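You operate a simulated robot arm through the tools that you are given. There is no shell and no other tool.

Carry out the task below with a simulated robot arm. There is one attempt and no reset: what you move stays moved.

## Task
At the wire bench, lead the wire round the three pulleys as the plate shows and clamp its orange tab.
Fine: stop button in first and left in; rollers open to thread, shut once the tab is in its clip; cover shut after.

Only the result counts: the job must be done as asked and must still hold three seconds after the hand-in. Knocking over, shifting, dropping, spilling or breaking anything else fails it. A push-on lid holds only when it is set on centred and level and pressed home; a screw cap is set on level and turned clockwise until tight.

## Robot
A 6-joint arm with a two-finger parallel gripper, fixed in place. Base frame: the origin is on the floor under the middle of its stand, x ahead of it, y to its left, z up; the work surface is at about z = 0.96. Units: m, rad, N and s.
With the tool pointing down near the work surface it reaches from about 0.2 to 0.66 m from the base axis. Its first joint turns from -1.152 to 1.152 rad. Payload 2.9 kg.
The tool frame sits at the grasp point between the pads (the TCP): z along the fingers, y along the line on which they close. The tips reach 0.03 m beyond it. Largest opening 0.11 m; finger width 0.02, thickness 0.01; the body of the gripper, 0.048 by 0.112 m, starts 0.055 m behind the TCP.
Orientation is that of the tool frame in the base frame, as a unit quaternion [w, x, y, z]. With the fingers straight down and closing along the base's y, the tool's x points along the base's -x, its y along +y and its z along -z.

## Interface
- The arm moves only by the tool drive_tool. Its argument "commands" is a list of rows, each an object (a shift or turn left out is 0, a gripper value left out holds the last) with "xyz": the shift along the tool's x, y, z in cm, a list of three; "rot": the turn, a rotation vector about the tool's x, y, z in rad, a list of three; "jaw": the finger opening in cm, from 0 to 11. In form: [{"xyz": [x, y, z], "rot": [rx, ry, rz], "jaw": jaw}, ...]. A call has 1 to 20 rows; each row is the pose to reach, as a shift and turn from the pose commanded when the call began, along the tool's axes at that moment. Rows are played at 5 a second. More than 0.05 m and 0.15 rad between two rows, or a gripper value outside its range, and nothing of the call is played. A pose out of reach is approached as far as the arm can. The call stops where the force on the tool passes 90 N (or 10 N more than at its start, if that is more) or the arm is blocked; 0.2 s more then pass. Each finger travels about 0.108 m/s and halts on what it meets, pressing with about 41 N; the grip force reading is that of the motor and also rises with nothing between the fingers. The clock runs only during rows and for 0.2 s after the last one: add rows that repeat a pose to give the fingers time. It gives the time, the measured TCP pose, the force on the tool (base axes), the opening and the grip force at its end, in the units of the frame above (readings bear some noise), with the torque about the TCP (base axes, N m) and any sound that the robot's microphone picked up, and new pictures: "pictures" is both (left out), scene, wrist or none.
- Cameras (640 x 400 px; columns grow to the right, rows downward): "scene" is fixed at [0.094, 0.4463, 1.3891]; the picture's right is [-0.62, -0.79, 0.00], its down [-0.49, 0.39, -0.78] and it looks along [0.61, -0.48, -0.63] (base axes); focal length 214 px, centre (320, 200). "wrist" rides on the gripper at [0.072, 0.017, -0.103] in the tool frame; the picture's right is [-0.23, 0.97, 0.00], its down [-0.76, -0.18, -0.62] and it looks along [-0.61, -0.14, 0.78] (tool axes); focal length 222 px, centre (320, 200). There is no depth. A picture from a camera that has moved, and an enlarged one, comes with that camera's place and axes in the base frame and with its lens. The place of the scene camera against the robot may be out by one fixed shift of up to 0.018 m in any direction.
- zoom(camera, box): a new picture of the part [left, top, right, bottom] of that camera's present view, enlarged. No time passes.
- hand_in(): hands the job in; it is judged then, once.

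Places have to be worked out from the pictures, the camera data and where the tool is seen. Open the gripper and draw the arm clear of the work before you hand the job in, unless the task says otherwise.

The tools are called as a command line: name --argument value ..., lists and objects as JSON in quotes. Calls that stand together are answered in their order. drive_tool: Moves the arm, as the interface text tells. Its arguments: {"type":"object","properties":{"commands":{"type":"array"},"pictures":{"type":"string","enum":["both","scene","wrist","none"]}},"required":["commands"]} The other tools are called the same way: zoom (camera, box) takes an enlarged picture of a part of a camera's view; hand_in () hands the job in.

At the start:

```text
t: 0.0
eef_pos: [0.374, 0.011, 1.2515]
tcp_rot: [0.0, 0.001, 1.0, 0.0]
ft_force: [0.9, -0.5, 0.2]
ft_torque: [-0.05, -0.02, -0.02]
opening: 0.11
gripper_force: 0.0
```

scene: 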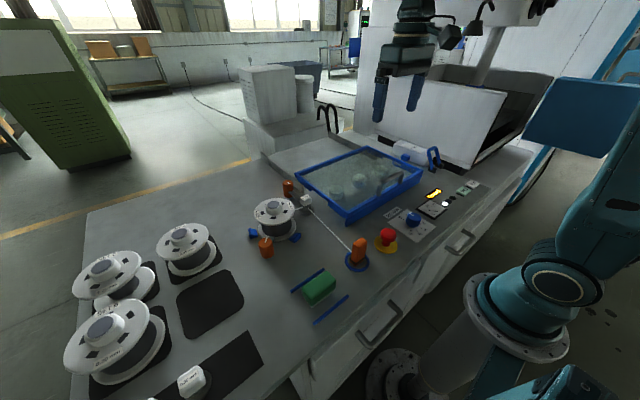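
wrist: 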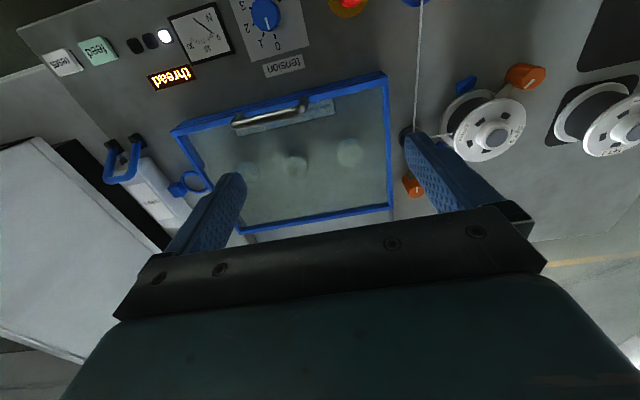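

I'll look at the bench more closely first: the panel, the cover with the pulleys below, the wire, and the plate.

zoom --camera "scene" --box '[230, 120, 430, 280]'

zoom --camera "scene" --box '[360, 130, 500, 260]'

zoom --camera "wrist" --box '[20, 0, 320, 200]'

zoom --camera "wrist" --box '[320, 0, 640, 200]'

```text
2.50 times, centred on (330, 200) of scene
camera zoom: at [0.094, 0.4463, 1.3891], right [-0.62, -0.79, 0.0], down [-0.49, 0.39, -0.78], along [0.61, -0.48, -0.63], focal length 536 px, centre (295, 200)
```

zoom: 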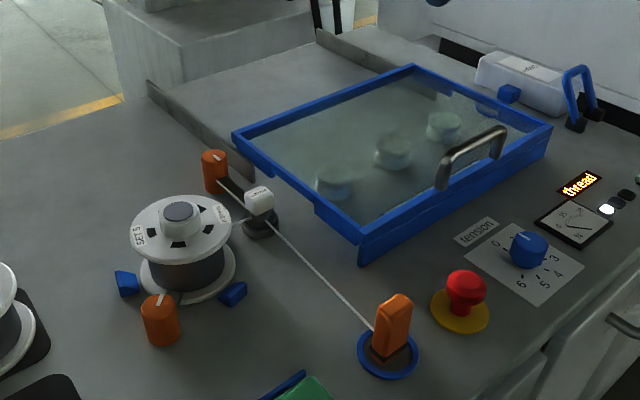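

```text
3.08 times, centred on (430, 195) of scene
camera zoom: at [0.094, 0.4463, 1.3891], right [-0.62, -0.79, 0.0], down [-0.49, 0.39, -0.78], along [0.61, -0.48, -0.63], focal length 660 px, centre (-18, 215)
```

zoom: 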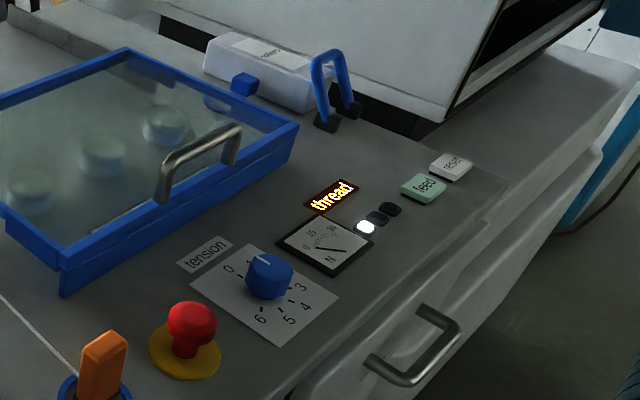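

```text
2.00 times, centred on (170, 100) of wrist
camera zoom: at [0.3001, 0.0276, 1.3547], right [0.23, 0.97, 0.0], down [0.76, -0.18, 0.62], along [0.61, -0.14, -0.78], focal length 444 px, centre (620, 400)
```

zoom: 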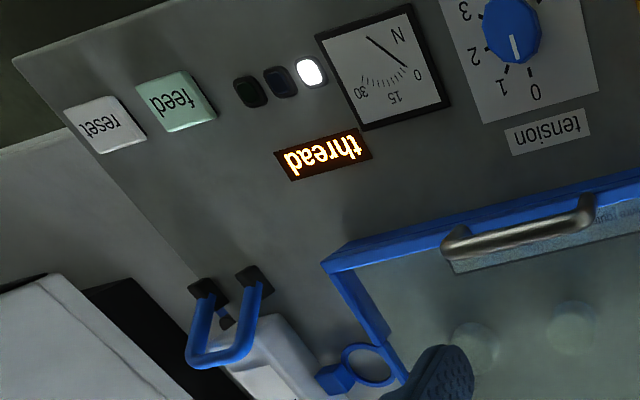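

```text
2.00 times, centred on (480, 100) of wrist
camera zoom: at [0.3001, 0.0276, 1.3547], right [0.23, 0.97, 0.0], down [0.76, -0.18, 0.62], along [0.61, -0.14, -0.78], focal length 444 px, centre (0, 400)
```

zoom: 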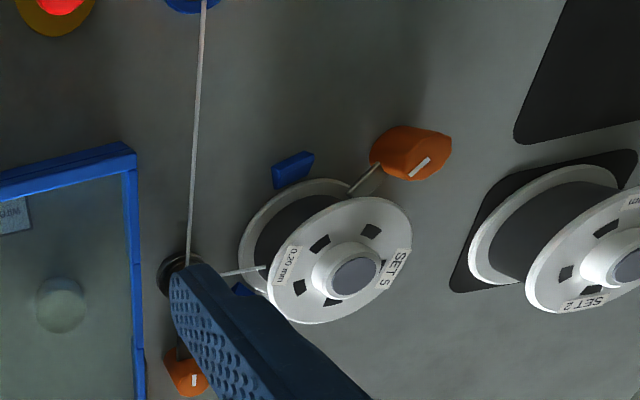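

The panel runs along the near edge, with the cover in the middle and its handle facing the robot. I'll move the wrist camera back and to the right at a safe height to look at the rollers, clip and plate.

drive_tool --commands '[{"xyz": [2.4, -4, 0]}, {"xyz": [4.8, -8, 0]}, {"xyz": [7.2, -12, 0]}, {"xyz": [9.4, -16, 0]}, {"xyz": [9.4, -16, 0]}]'

```text
t: 1.2
eef_pos: [0.2798, -0.1507, 1.2552]
tcp_rot: [-0.001, 0.0, 1.0, 0.0]
ft_force: [0.2, -0.8, -0.5]
ft_torque: [0.02, -0.01, -0.01]
opening: 0.1102
gripper_force: 0.0
camera wrist: at [0.2066, -0.1341, 1.3576], right [0.23, 0.97, 0.0], down [0.76, -0.18, 0.62], along [0.61, -0.14, -0.78], focal length 222 px, centre (320, 200)
```

scene: 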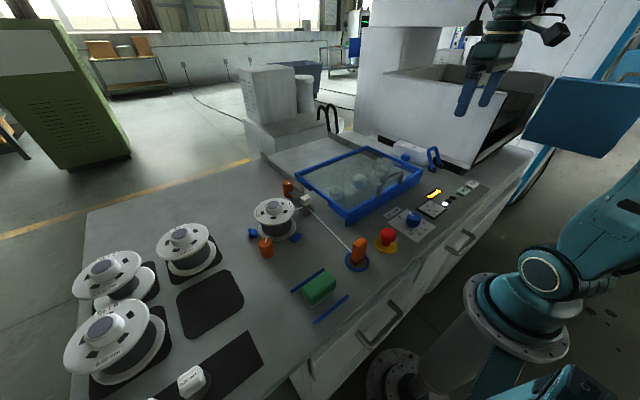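
wrist: 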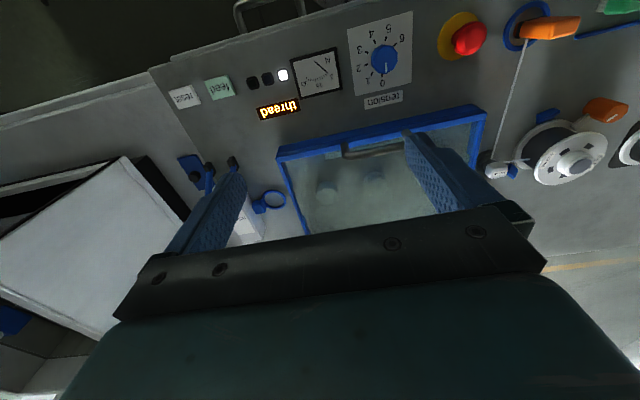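

The wider view shows the stop button, tab holder and clip area. I'll zoom in on both sides.

zoom --camera "wrist" --box '[150, 70, 310, 250]'

zoom --camera "wrist" --box '[420, 0, 640, 200]'

zoom --camera "wrist" --box '[270, 90, 490, 230]'

zoom --camera "scene" --box '[280, 130, 460, 240]'

zoom --camera "scene" --box '[380, 130, 480, 200]'

zoom --camera "scene" --box '[250, 230, 400, 330]'

```text
2.22 times, centred on (230, 160) of wrist
camera zoom: at [0.2066, -0.1341, 1.3576], right [0.23, 0.97, 0.0], down [0.76, -0.18, 0.62], along [0.61, -0.14, -0.78], focal length 494 px, centre (520, 289)
```

zoom: 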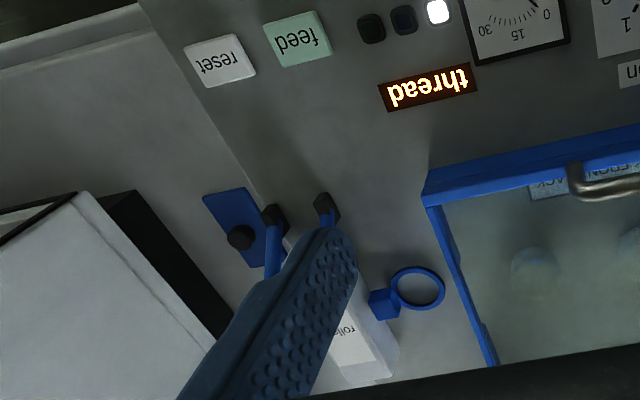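

```text
2.00 times, centred on (530, 100) of wrist
camera zoom: at [0.2066, -0.1341, 1.3576], right [0.23, 0.97, 0.0], down [0.76, -0.18, 0.62], along [0.61, -0.14, -0.78], focal length 444 px, centre (-100, 400)
```

zoom: 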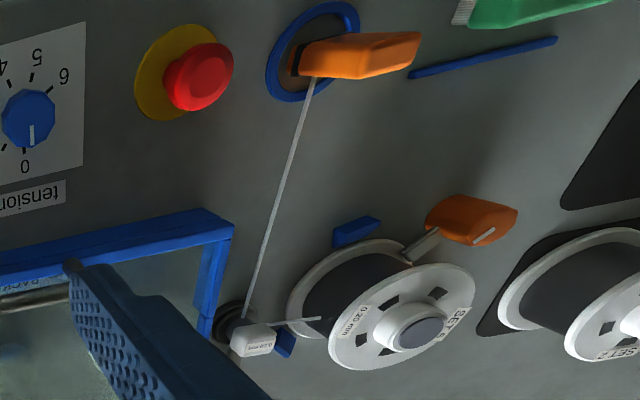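

```text
2.86 times, centred on (380, 160) of wrist
camera zoom: at [0.2066, -0.1341, 1.3576], right [0.23, 0.97, 0.0], down [0.76, -0.18, 0.62], along [0.61, -0.14, -0.78], focal length 635 px, centre (149, 314)
```

zoom: 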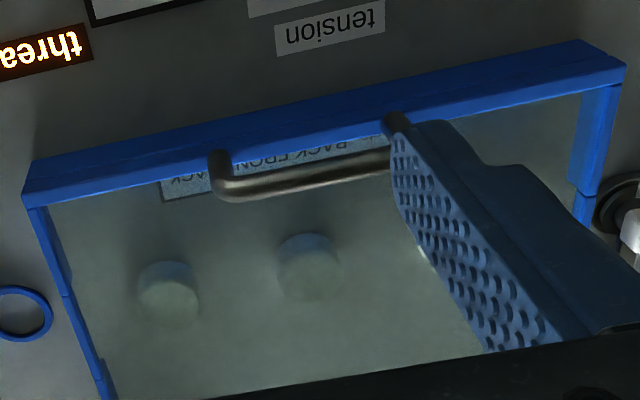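

```text
3.56 times, centred on (370, 185) of scene
camera zoom: at [0.094, 0.4463, 1.3891], right [-0.62, -0.79, 0.0], down [-0.49, 0.39, -0.78], along [0.61, -0.48, -0.63], focal length 763 px, centre (142, 253)
```

zoom: 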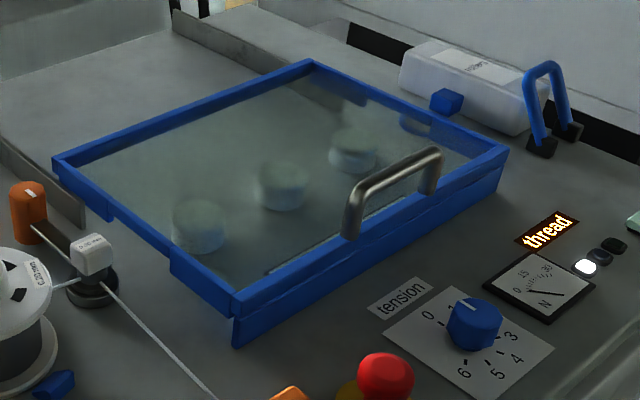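

```text
5.71 times, centred on (430, 165) of scene
camera zoom: at [0.094, 0.4463, 1.3891], right [-0.62, -0.79, 0.0], down [-0.49, 0.39, -0.78], along [0.61, -0.48, -0.63], focal length 1226 px, centre (-309, 400)
```

zoom: 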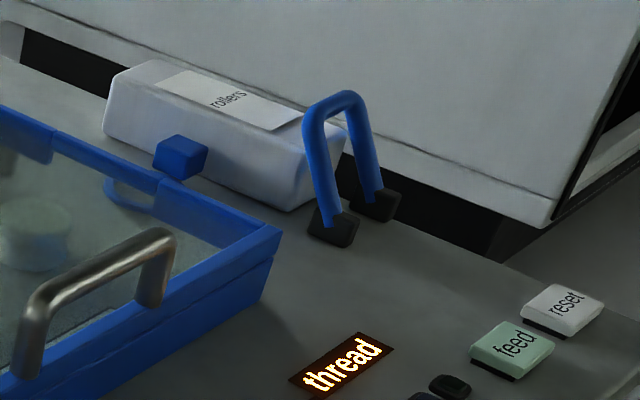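

```text
4.00 times, centred on (325, 280) of scene
camera zoom: at [0.094, 0.4463, 1.3891], right [-0.62, -0.79, 0.0], down [-0.49, 0.39, -0.78], along [0.61, -0.48, -0.63], focal length 858 px, centre (300, -120)
```

zoom: 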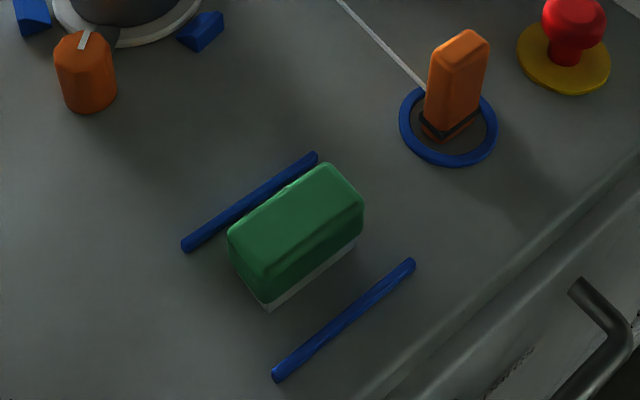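

There is an unidentified blue plate near the lever in the wrist view, so I'll zoom in further on that area and on the white housing.

zoom --camera "wrist" --box '[150, 130, 310, 230]'

zoom --camera "scene" --box '[410, 130, 490, 180]'

```text
4.00 times, centred on (230, 180) of wrist
camera zoom: at [0.2066, -0.1341, 1.3576], right [0.23, 0.97, 0.0], down [0.76, -0.18, 0.62], along [0.61, -0.14, -0.78], focal length 888 px, centre (680, 280)
```

zoom: 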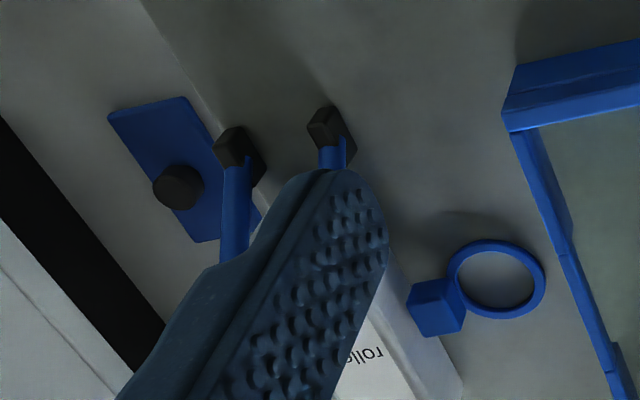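

```text
8.00 times, centred on (450, 155) of scene
camera zoom: at [0.094, 0.4463, 1.3891], right [-0.62, -0.79, 0.0], down [-0.49, 0.39, -0.78], along [0.61, -0.48, -0.63], focal length 1716 px, centre (-720, 560)
```

zoom: 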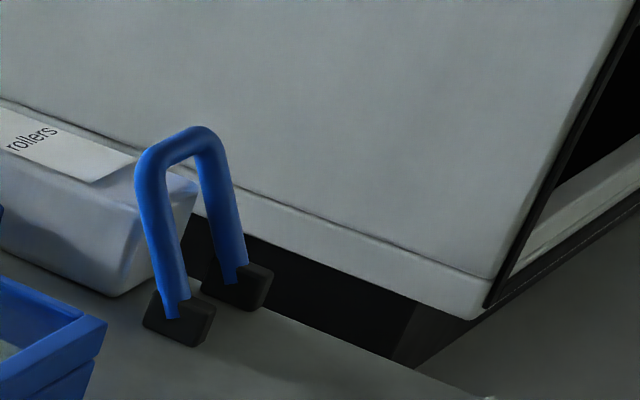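

The clip area (blue block and ring beside the "rollers" box) is now clear to me. I judge the stop button to be at about (0.27, 0.06), so I'll close the fingers and hover above it to check its exact place.

drive_tool --commands '[{"xyz": [0.2, 4.5, 0], "jaw": 0}, {"xyz": [0.4, 9, 0]}, {"xyz": [0.6, 13.5, 0]}, {"xyz": [0.8, 18, 0]}, {"xyz": [0.8, 21, 2]}, {"xyz": [0.8, 21, 6]}, {"xyz": [0.8, 21, 10]}, {"xyz": [0.8, 21, 13]}, {"xyz": [0.8, 21, 13]}]'

```text
t: 3.2
eef_pos: [0.2721, 0.0593, 1.1228]
tcp_rot: [0.0, 0.0, 1.0, 0.0]
ft_force: [0.2, -0.7, 0.5]
ft_torque: [-0.03, 0.01, 0.02]
opening: 0.0
gripper_force: 37.7
camera wrist: at [0.198, 0.0768, 1.2253], right [0.23, 0.97, 0.0], down [0.76, -0.18, 0.62], along [0.61, -0.14, -0.78], focal length 222 px, centre (320, 200)
```

scene: 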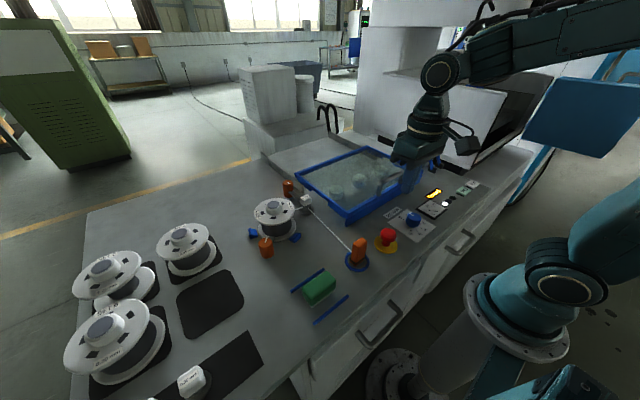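
wrist: 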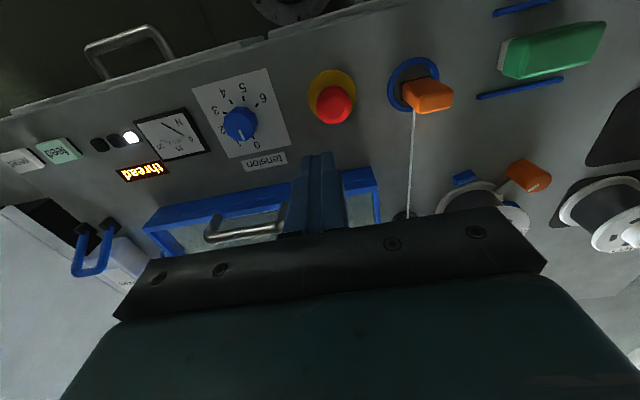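

Comparing the three views, the bench top comes out nearer z≈0.925, with the stop button at about (0.273, 0.076). I'll shift over it and lower to check the alignment.

drive_tool --commands '[{"xyz": [0, 1.7, 1]}, {"xyz": [0, 1.7, 4]}, {"xyz": [0, 1.7, 7]}, {"xyz": [0, 1.7, 7]}]'

zoom --camera "wrist" --box '[220, 60, 420, 200]'

```text
t: 4.2
eef_pos: [0.2721, 0.0788, 1.0532]
tcp_rot: [-0.001, 0.0, 1.0, 0.0]
ft_force: [0.1, -0.3, -0.1]
ft_torque: [-0.03, 0.03, 0.01]
opening: 0.0003
gripper_force: 37.6
camera wrist: at [0.198, 0.0947, 1.1556], right [0.23, 0.97, 0.0], down [0.76, -0.18, 0.62], along [0.61, -0.14, -0.78], focal length 222 px, centre (320, 200)
```

scene: 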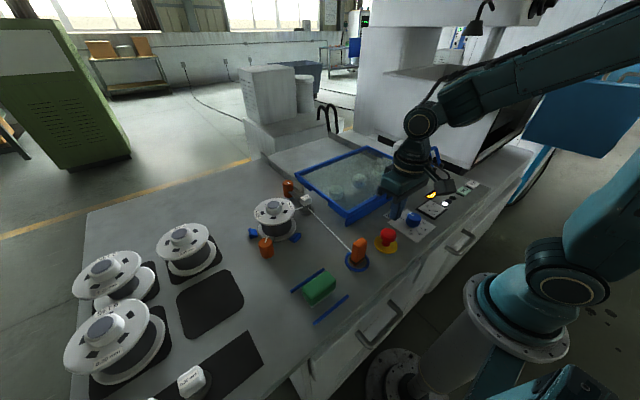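
wrist: 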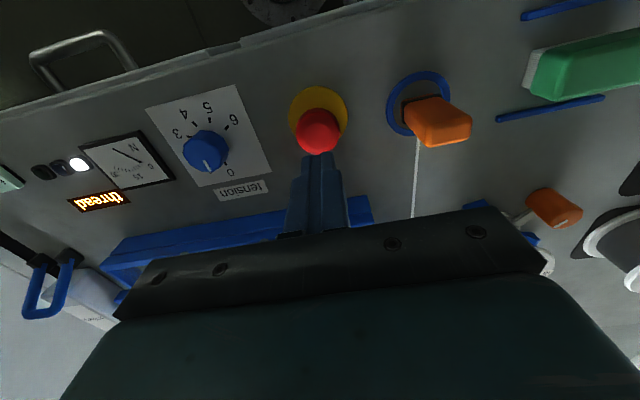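

```text
2.86 times, centred on (320, 130) of wrist
camera zoom: at [0.198, 0.0947, 1.1556], right [0.23, 0.97, 0.0], down [0.76, -0.18, 0.62], along [0.61, -0.14, -0.78], focal length 635 px, centre (320, 400)
```

zoom: 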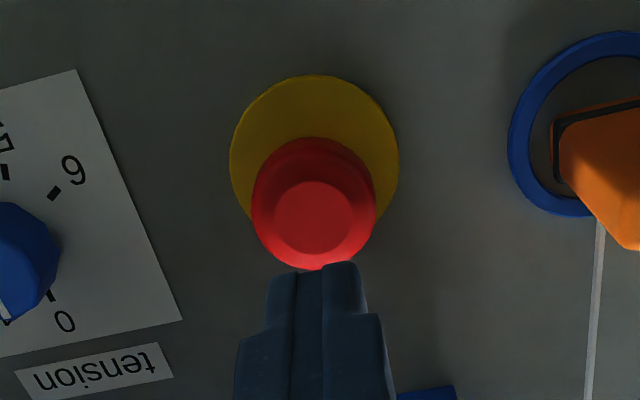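

The fingertips are nearly above the red head. I'll shift about 4 mm toward the robot and step down, watching the force.

drive_tool --commands '[{"xyz": [0.4, -0.2, 0.5]}, {"xyz": [0.4, -0.2, 1.0]}, {"xyz": [0.4, -0.2, 1.5]}, {"xyz": [0.4, -0.2, 2.0]}, {"xyz": [0.4, -0.2, 2.5]}, {"xyz": [0.4, -0.2, 2.5]}]'

```text
t: 5.6
eef_pos: [0.2684, 0.0759, 1.0267]
tcp_rot: [0.0, 0.0, 1.0, -0.001]
ft_force: [0.2, 0.2, 0.1]
ft_torque: [-0.01, -0.01, 0.02]
opening: 0.0003
gripper_force: 37.8
camera wrist: at [0.1945, 0.0931, 1.1291], right [0.23, 0.97, 0.0], down [0.76, -0.18, 0.62], along [0.61, -0.14, -0.78], focal length 222 px, centre (320, 200)
```

scene: 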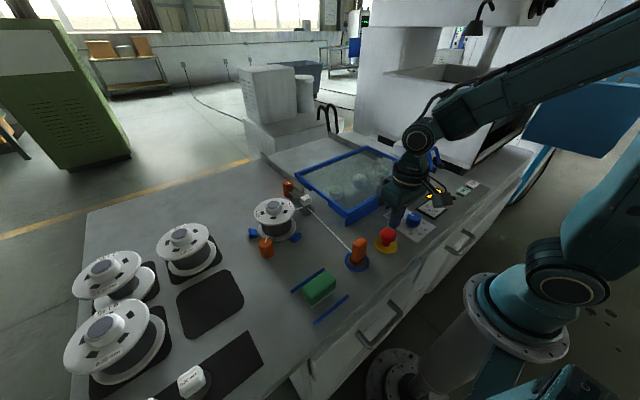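
wrist: 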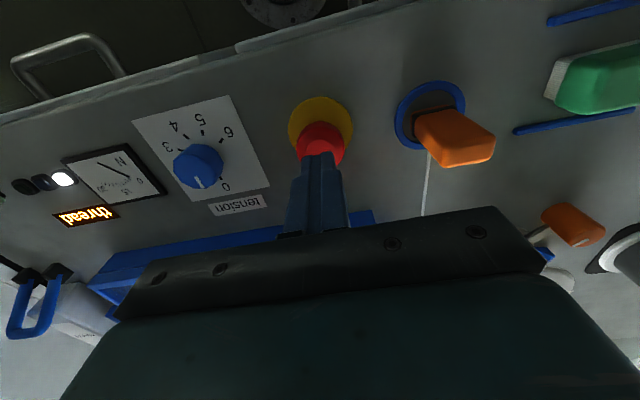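

No contact yet with the tips at z≈0.997. I'll continue down in small steps.

drive_tool --commands '[{"xyz": [0, 0, 0.4]}, {"xyz": [0, 0, 0.8]}, {"xyz": [0, 0, 1.2]}, {"xyz": [0, 0, 1.6]}, {"xyz": [0, 0, 2.0]}, {"xyz": [0, 0, 2.4]}]' --pictures "both"

```text
t: 7.0
eef_pos: [0.2676, 0.0755, 1.0018]
tcp_rot: [0.0, 0.001, 1.0, 0.0]
ft_force: [-0.6, 0.8, 0.5]
ft_torque: [0.02, -0.01, -0.01]
opening: 0.0
gripper_force: 38.5
camera wrist: at [0.1935, 0.0926, 1.1056], right [0.23, 0.97, 0.0], down [0.76, -0.18, 0.62], along [0.61, -0.14, -0.78], focal length 222 px, centre (320, 200)
```

scene: 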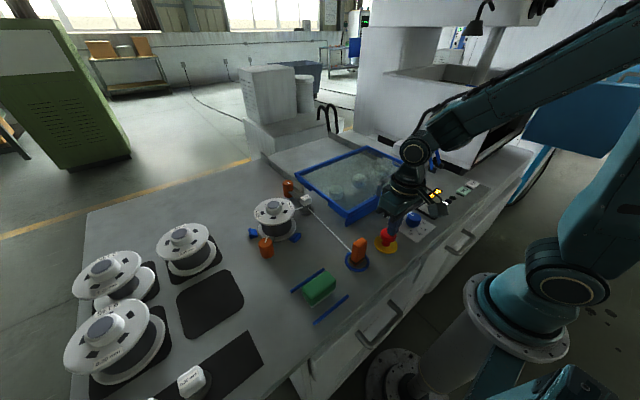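
wrist: 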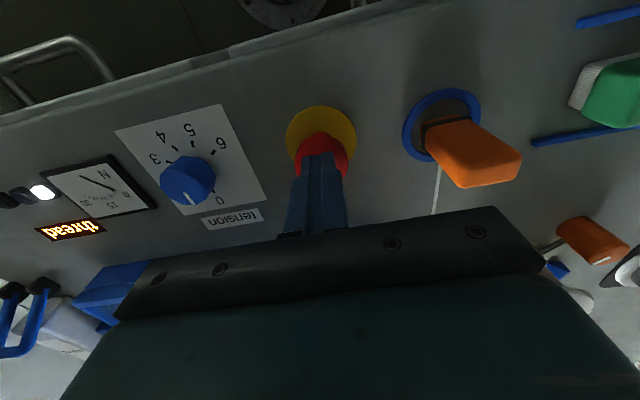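

The tips are at z≈0.972 and just over the red head, still without force, so the bench is indeed lower than 0.96. I'll continue pressing.

drive_tool --commands '[{"xyz": [0, 0, 0.3]}, {"xyz": [0, 0, 0.6]}, {"xyz": [0, 0, 0.9]}, {"xyz": [0, 0, 1.2]}, {"xyz": [0, 0, 1.5]}]' --pictures "both"

```text
t: 8.2
eef_pos: [0.2674, 0.076, 0.9889]
tcp_rot: [0.002, 0.001, 1.0, 0.001]
ft_force: [-15.6, -3.9, 50.0]
ft_torque: [-0.19, 0.11, -0.08]
opening: 0.0
gripper_force: 37.4
camera wrist: at [0.1939, 0.0933, 1.0916], right [0.23, 0.97, 0.0], down [0.76, -0.18, 0.63], along [0.61, -0.14, -0.78], focal length 222 px, centre (320, 200)
```

scene: 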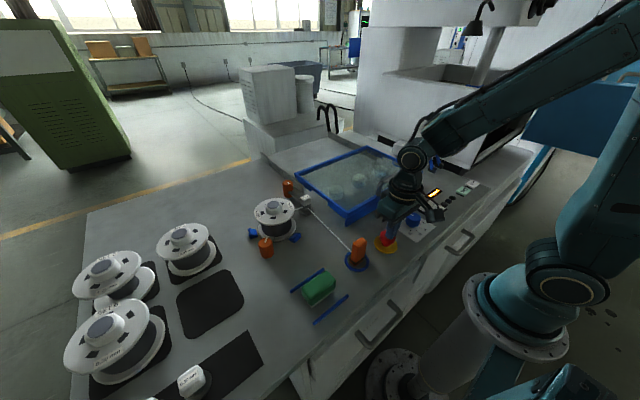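
wrist: 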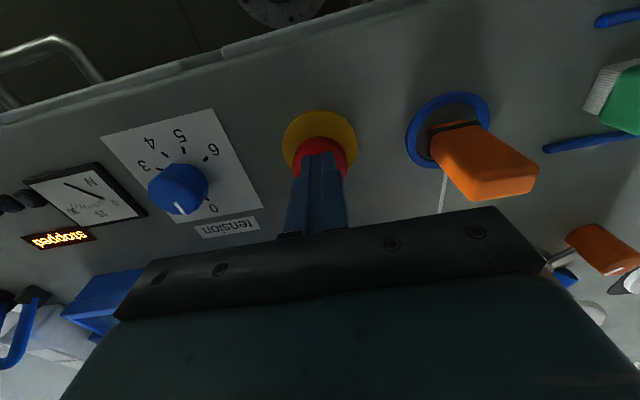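

The display now reads "stopped" and the force is 50 N, so the button is in. I'll lift straight up and check that it latched.

drive_tool --commands '[{"xyz": [0, 0, -2]}, {"xyz": [0, 0, -6]}, {"xyz": [0, 0, -10]}, {"xyz": [0, 0, -14]}, {"xyz": [0, 0, -14]}]'

zoom --camera "wrist" --box '[80, 60, 460, 250]'

zoom --camera "scene" --box '[340, 200, 460, 280]'

```text
t: 9.4
eef_pos: [0.2676, 0.0743, 1.1269]
tcp_rot: [0.0, 0.0, 1.0, 0.001]
ft_force: [-0.3, -0.1, -0.4]
ft_torque: [-0.01, -0.01, 0.02]
opening: 0.0
gripper_force: 37.5
camera wrist: at [0.1941, 0.0907, 1.2296], right [0.23, 0.97, 0.0], down [0.76, -0.18, 0.62], along [0.61, -0.14, -0.78], focal length 222 px, centre (320, 200)
```

scene: 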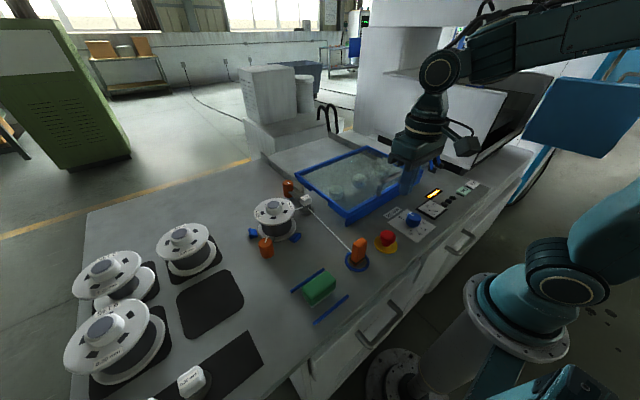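
wrist: 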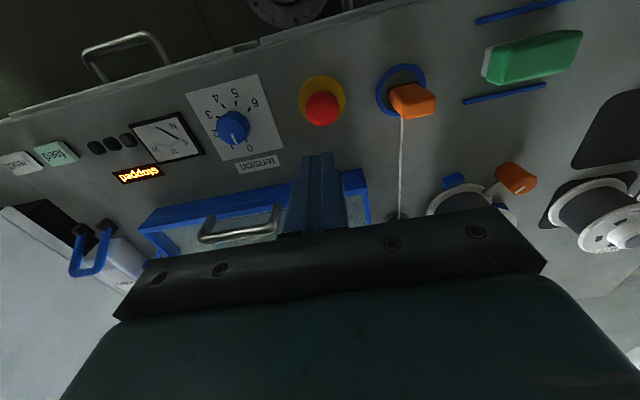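

```text
1.68 times, centred on (270, 155) of wrist
camera zoom: at [0.1941, 0.0907, 1.2296], right [0.23, 0.97, 0.0], down [0.76, -0.18, 0.62], along [0.61, -0.14, -0.78], focal length 374 px, centre (404, 276)
```

zoom: 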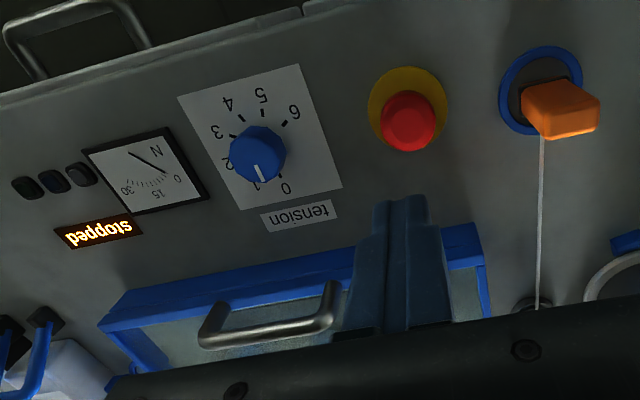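

```text
5.00 times, centred on (400, 240) of scene
camera zoom: at [0.094, 0.4463, 1.3891], right [-0.62, -0.79, 0.0], down [-0.49, 0.39, -0.78], along [0.61, -0.48, -0.63], focal length 1072 px, centre (-80, 0)
```

zoom: 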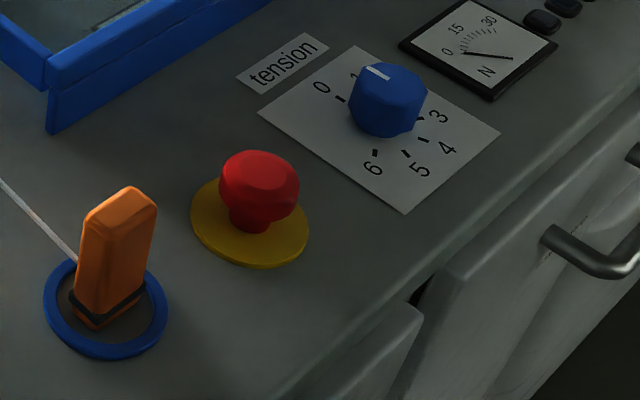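

The stop button is latched in ("stopped"). Next I'll move at a safe height toward the rollers' lever, which I judge to be around (0.40, −0.40), for a closer look.

drive_tool --commands '[{"xyz": [0, 0, -4]}, {"xyz": [0, -4.5, -6]}, {"xyz": [0, -9, -6]}, {"xyz": [-1, -13.5, -6]}, {"xyz": [-2, -18, -6]}, {"xyz": [-3, -22.5, -6]}, {"xyz": [-4, -27, -6]}, {"xyz": [-5, -31.5, -6]}, {"xyz": [-5, -36, -6]}, {"xyz": [-5, -38, -4]}, {"xyz": [-5, -38, -4]}]'

zoom --camera "wrist" --box '[160, 60, 480, 260]'

zoom --camera "wrist" --box '[200, 100, 360, 200]'

```text
t: 11.8
eef_pos: [0.3168, -0.3032, 1.1659]
tcp_rot: [0.0, 0.0, 1.0, 0.0]
ft_force: [-0.3, -0.7, -0.4]
ft_torque: [0.04, 0.02, -0.01]
opening: 0.0
gripper_force: 37.2
camera wrist: at [0.2432, -0.2871, 1.2696], right [0.23, 0.97, 0.0], down [0.76, -0.18, 0.62], along [0.61, -0.14, -0.78], focal length 222 px, centre (320, 200)
```

scene: 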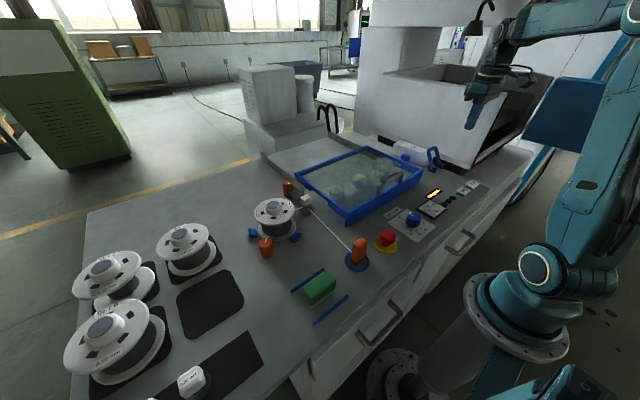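
wrist: 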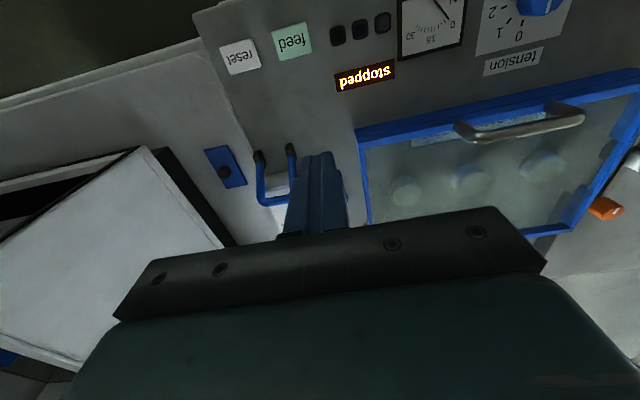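

```text
2.00 times, centred on (320, 160) of wrist
camera zoom: at [0.2432, -0.2871, 1.2696], right [0.23, 0.97, 0.0], down [0.76, -0.18, 0.62], along [0.61, -0.14, -0.78], focal length 444 px, centre (320, 280)
```

zoom: 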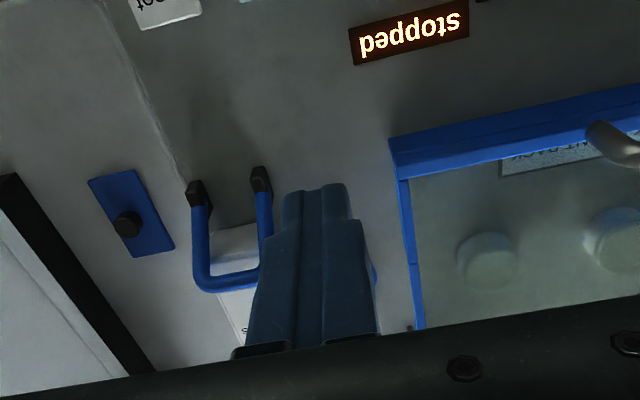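

```text
4.00 times, centred on (280, 150) of wrist
camera zoom: at [0.2432, -0.2871, 1.2696], right [0.23, 0.97, 0.0], down [0.76, -0.18, 0.62], along [0.61, -0.14, -0.78], focal length 888 px, centre (480, 400)
```

zoom: 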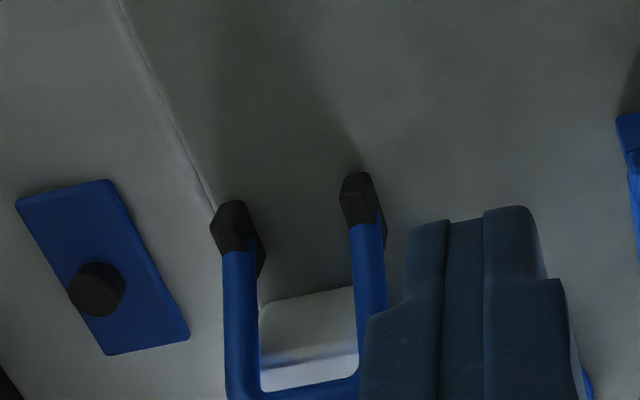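

I judge the bail's pivot to be at about (0.392, z 0.935), leaning away from the robot with its top bar near (0.4425, −0.40, 0.994). I'll go above and just behind that bar with the closed fingers and check.

drive_tool --commands '[{"xyz": [-4, -2.5, 0]}, {"xyz": [-8, -5, 0]}, {"xyz": [-12, -7.5, 0]}, {"xyz": [-15.3, -9.7, 0]}, {"xyz": [-15.3, -9.7, 4]}, {"xyz": [-15.3, -9.7, 8]}, {"xyz": [-15.3, -9.7, 8]}]'

zoom --camera "wrist" --box '[200, 40, 440, 190]'

zoom --camera "scene" --box '[380, 110, 500, 190]'

```text
t: 13.4
eef_pos: [0.4719, -0.4004, 1.0865]
tcp_rot: [0.0, 0.0, 1.0, 0.0]
ft_force: [0.0, 0.4, 0.3]
ft_torque: [-0.01, 0.0, -0.02]
opening: 0.0
gripper_force: 37.7
out of reach, approached as far as the arm can: row 4
camera wrist: at [0.3979, -0.3835, 1.1896], right [0.23, 0.97, 0.0], down [0.76, -0.18, 0.62], along [0.61, -0.14, -0.78], focal length 222 px, centre (320, 200)
```

scene: 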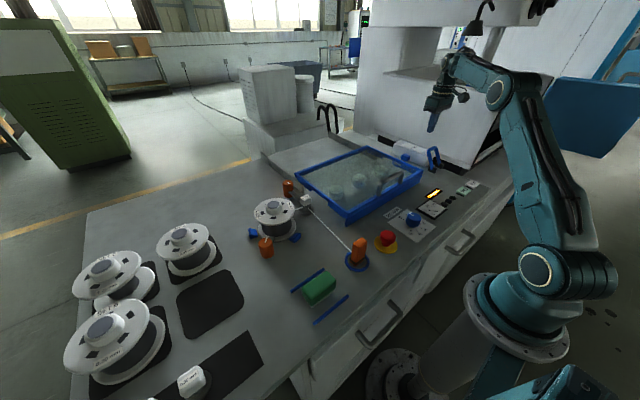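
wrist: 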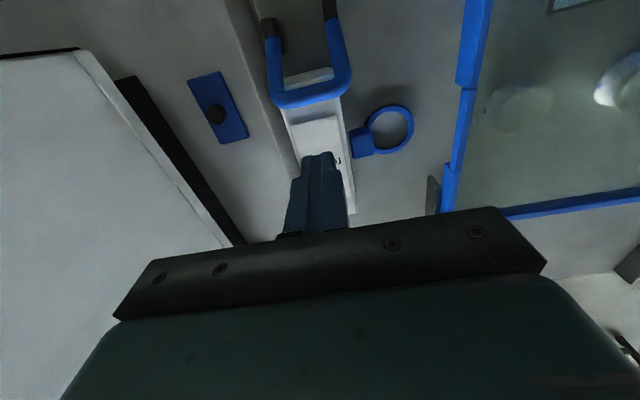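

```text
2.67 times, centred on (320, 115) of wrist
camera zoom: at [0.3979, -0.3835, 1.1896], right [0.23, 0.97, 0.0], down [0.76, -0.18, 0.62], along [0.61, -0.14, -0.78], focal length 592 px, centre (320, 427)
```

zoom: 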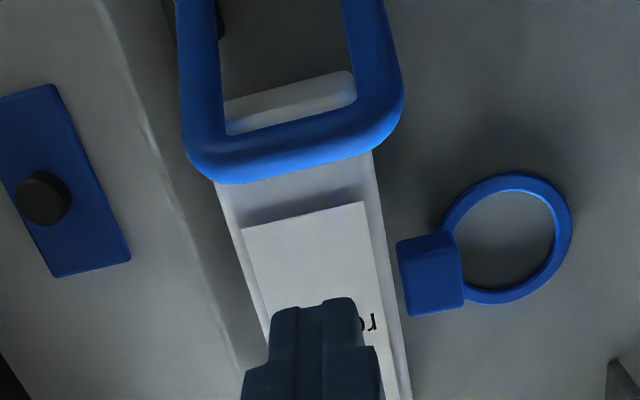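

```text
5.00 times, centred on (440, 150) of scene
camera zoom: at [0.094, 0.4463, 1.3891], right [-0.62, -0.79, 0.0], down [-0.49, 0.39, -0.78], along [0.61, -0.48, -0.63], focal length 1072 px, centre (-280, 450)
```

zoom: 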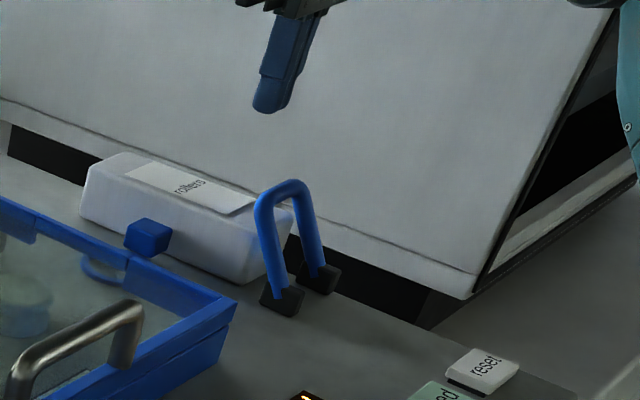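

The bail's bar is seen just in front of the fingers at about (0.442, −0.405, 0.994), and the box top lies below. I'll descend behind the bar, stopping about 1 cm above the box.

drive_tool --commands '[{"xyz": [0, -0.3, 3]}, {"xyz": [0, -0.3, 6]}, {"xyz": [0, -0.3, 7]}, {"xyz": [0, -0.3, 8]}, {"xyz": [0, -0.3, 8]}]'

zoom --camera "wrist" --box '[200, 0, 440, 190]'

zoom --camera "scene" --box '[380, 110, 500, 190]'

```text
t: 14.6
eef_pos: [0.4704, -0.4035, 1.0066]
tcp_rot: [0.0, 0.0, 1.0, 0.001]
ft_force: [-0.1, 0.2, -0.3]
ft_torque: [0.03, 0.02, 0.05]
opening: 0.0
gripper_force: 37.6
camera wrist: at [0.3965, -0.3873, 1.11], right [0.23, 0.97, 0.0], down [0.76, -0.18, 0.62], along [0.61, -0.14, -0.78], focal length 222 px, centre (320, 200)
```

scene: 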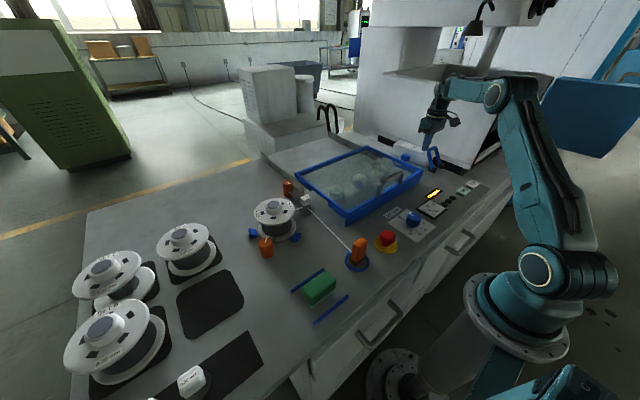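
wrist: 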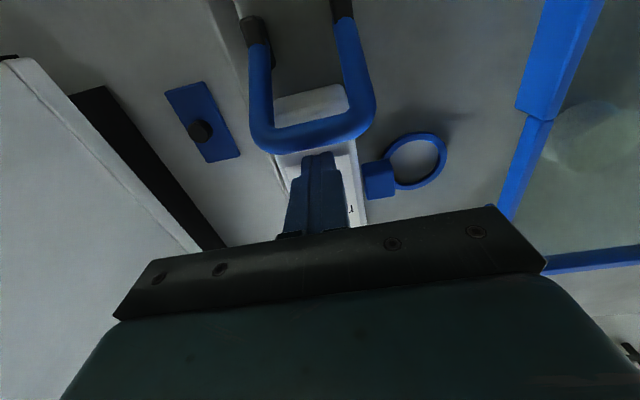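

```text
2.11 times, centred on (320, 95) of wrist
camera zoom: at [0.3965, -0.3873, 1.11], right [0.23, 0.97, 0.0], down [0.76, -0.18, 0.62], along [0.61, -0.14, -0.78], focal length 468 px, centre (320, 421)
```

zoom: 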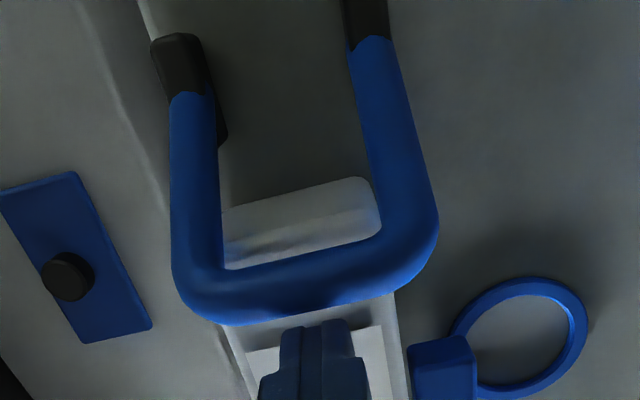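

```text
5.00 times, centred on (440, 150) of scene
camera zoom: at [0.094, 0.4463, 1.3891], right [-0.62, -0.79, 0.0], down [-0.49, 0.39, -0.78], along [0.61, -0.48, -0.63], focal length 1072 px, centre (-280, 450)
```

zoom: 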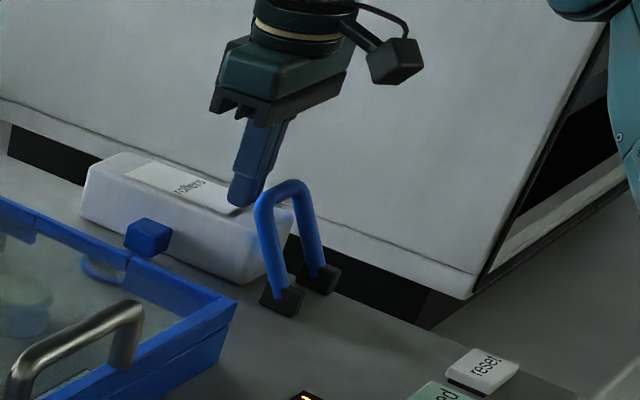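

The tips are behind the bar and below its height with clearance. I'll pull the bail toward the robot in small steps.

drive_tool --commands '[{"xyz": [1, 0, 0]}, {"xyz": [2, 0, 0]}, {"xyz": [3, 0, 0]}, {"xyz": [4, 0, 0]}, {"xyz": [5, 0, 0]}, {"xyz": [6, 0, 0]}, {"xyz": [6, 0, 0]}]'

zoom --camera "scene" --box '[380, 110, 500, 190]'

```text
t: 16.2
eef_pos: [0.4102, -0.405, 1.0068]
tcp_rot: [0.0, -0.001, 1.0, 0.0]
ft_force: [-0.5, 0.4, -0.3]
ft_torque: [-0.02, -0.01, 0.01]
opening: 0.0
gripper_force: 37.6
camera wrist: at [0.3366, -0.3879, 1.11], right [0.23, 0.97, 0.0], down [0.76, -0.18, 0.62], along [0.61, -0.14, -0.78], focal length 222 px, centre (320, 200)
```

scene: 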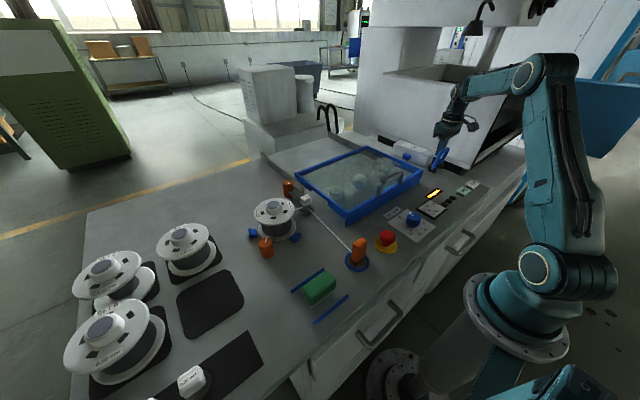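
wrist: 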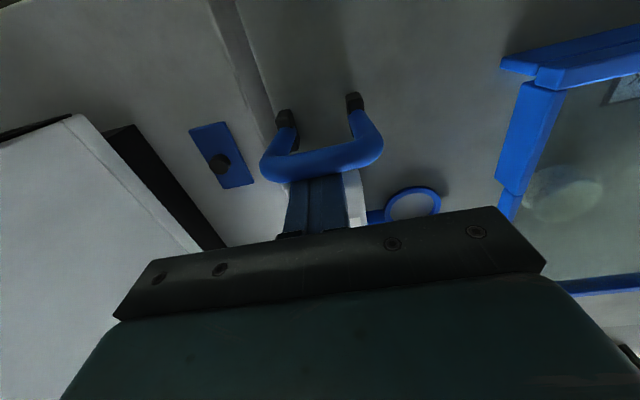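

```text
5.00 times, centred on (440, 150) of scene
camera zoom: at [0.094, 0.4463, 1.3891], right [-0.62, -0.79, 0.0], down [-0.49, 0.39, -0.78], along [0.61, -0.48, -0.63], focal length 1072 px, centre (-280, 450)
```

zoom: 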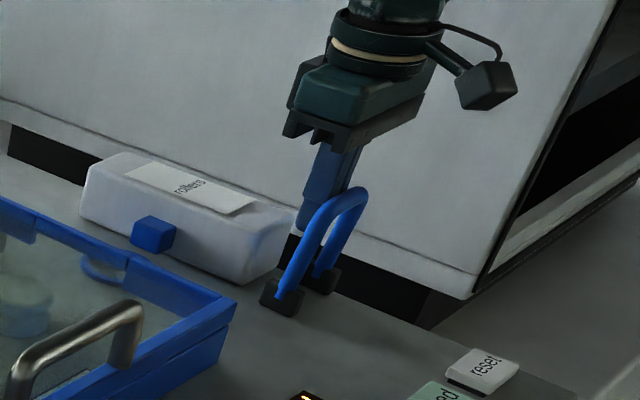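

The bail swings freely and is about vertical now. I'll continue pulling it forward to its other end.

drive_tool --commands '[{"xyz": [1, 0, 0]}, {"xyz": [2, 0, 0]}, {"xyz": [3, 0, 0]}, {"xyz": [3.7, 0, 0]}, {"xyz": [4.4, 0, 0]}, {"xyz": [5, 0, 0]}, {"xyz": [5, 0, 0]}]'

zoom --camera "scene" --box '[380, 110, 500, 190]'

```text
t: 17.7
eef_pos: [0.3755, -0.4046, 1.0088]
tcp_rot: [0.016, -0.015, 1.0, -0.012]
ft_force: [19.8, -2.2, -4.1]
ft_torque: [-0.2, -0.27, -0.01]
opening: 0.0
gripper_force: 38.0
stopped in row 7: the force on the tool passed its limit at 92 N (the readings are from after the stop); the commanded pose is now the measured one
camera wrist: at [0.2982, -0.3867, 1.1092], right [0.2, 0.98, -0.02], down [0.75, -0.14, 0.65], along [0.64, -0.14, -0.76], focal length 222 px, centre (320, 200)
```

scene: 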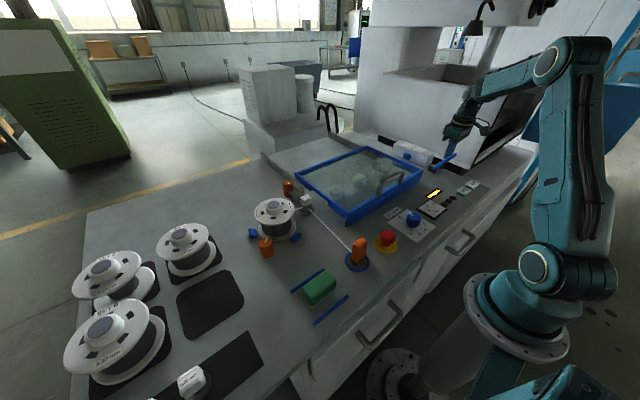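
wrist: 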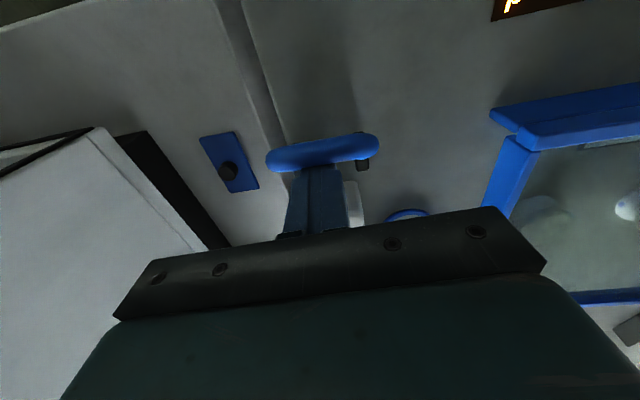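

```text
5.00 times, centred on (440, 150) of scene
camera zoom: at [0.0945, 0.4463, 1.3891], right [-0.62, -0.79, 0.0], down [-0.49, 0.39, -0.78], along [0.61, -0.48, -0.63], focal length 1072 px, centre (-280, 450)
```

zoom: 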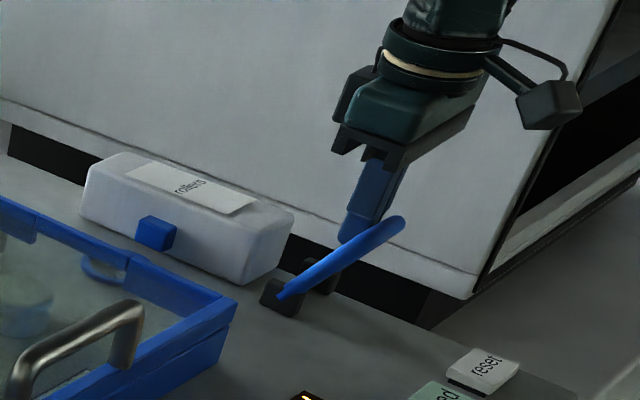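

The bail reached its forward end stop and the blue block at the rollers has shifted slightly. I'll back off, re-level the tool, lift and read the display.

drive_tool --commands '[{"xyz": [-1.5, 0, 0], "rot": [-0.024, 0.032, 0.03]}, {"xyz": [-2, 0, -3], "rot": [-0.024, 0.032, 0.03]}, {"xyz": [-2, 0, -7], "rot": [-0.024, 0.032, 0.03]}, {"xyz": [0, 0, -11], "rot": [-0.024, 0.032, 0.03]}, {"xyz": [4, 2, -15], "rot": [-0.024, 0.032, 0.03]}, {"xyz": [4, 2, -15], "rot": [-0.024, 0.032, 0.03]}]'

zoom --camera "wrist" --box '[160, 40, 480, 240]'

zoom --camera "scene" --box '[380, 130, 500, 210]'

```text
refused: row 5 steps farther than a row can; nothing moved
```

```text
2.00 times, centred on (320, 140) of wrist
camera zoom: at [0.2982, -0.3867, 1.1092], right [0.2, 0.98, -0.02], down [0.75, -0.14, 0.65], along [0.64, -0.14, -0.76], focal length 444 px, centre (320, 320)
```

zoom: 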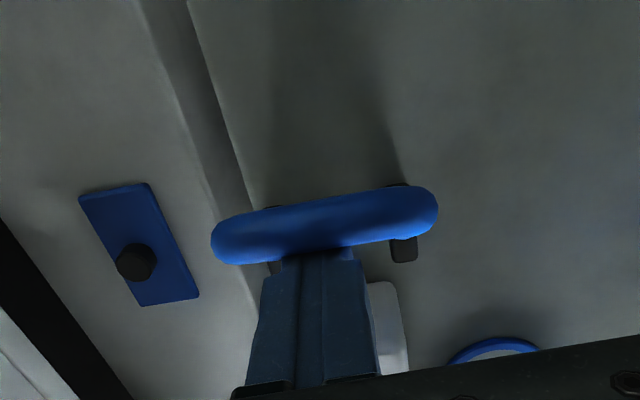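

```text
5.00 times, centred on (440, 170) of scene
camera zoom: at [0.0945, 0.4463, 1.3891], right [-0.62, -0.79, 0.0], down [-0.49, 0.39, -0.78], along [0.61, -0.48, -0.63], focal length 1072 px, centre (-280, 350)
```

zoom: 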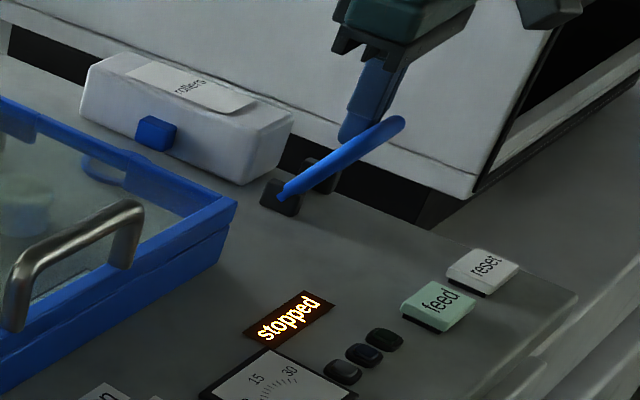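

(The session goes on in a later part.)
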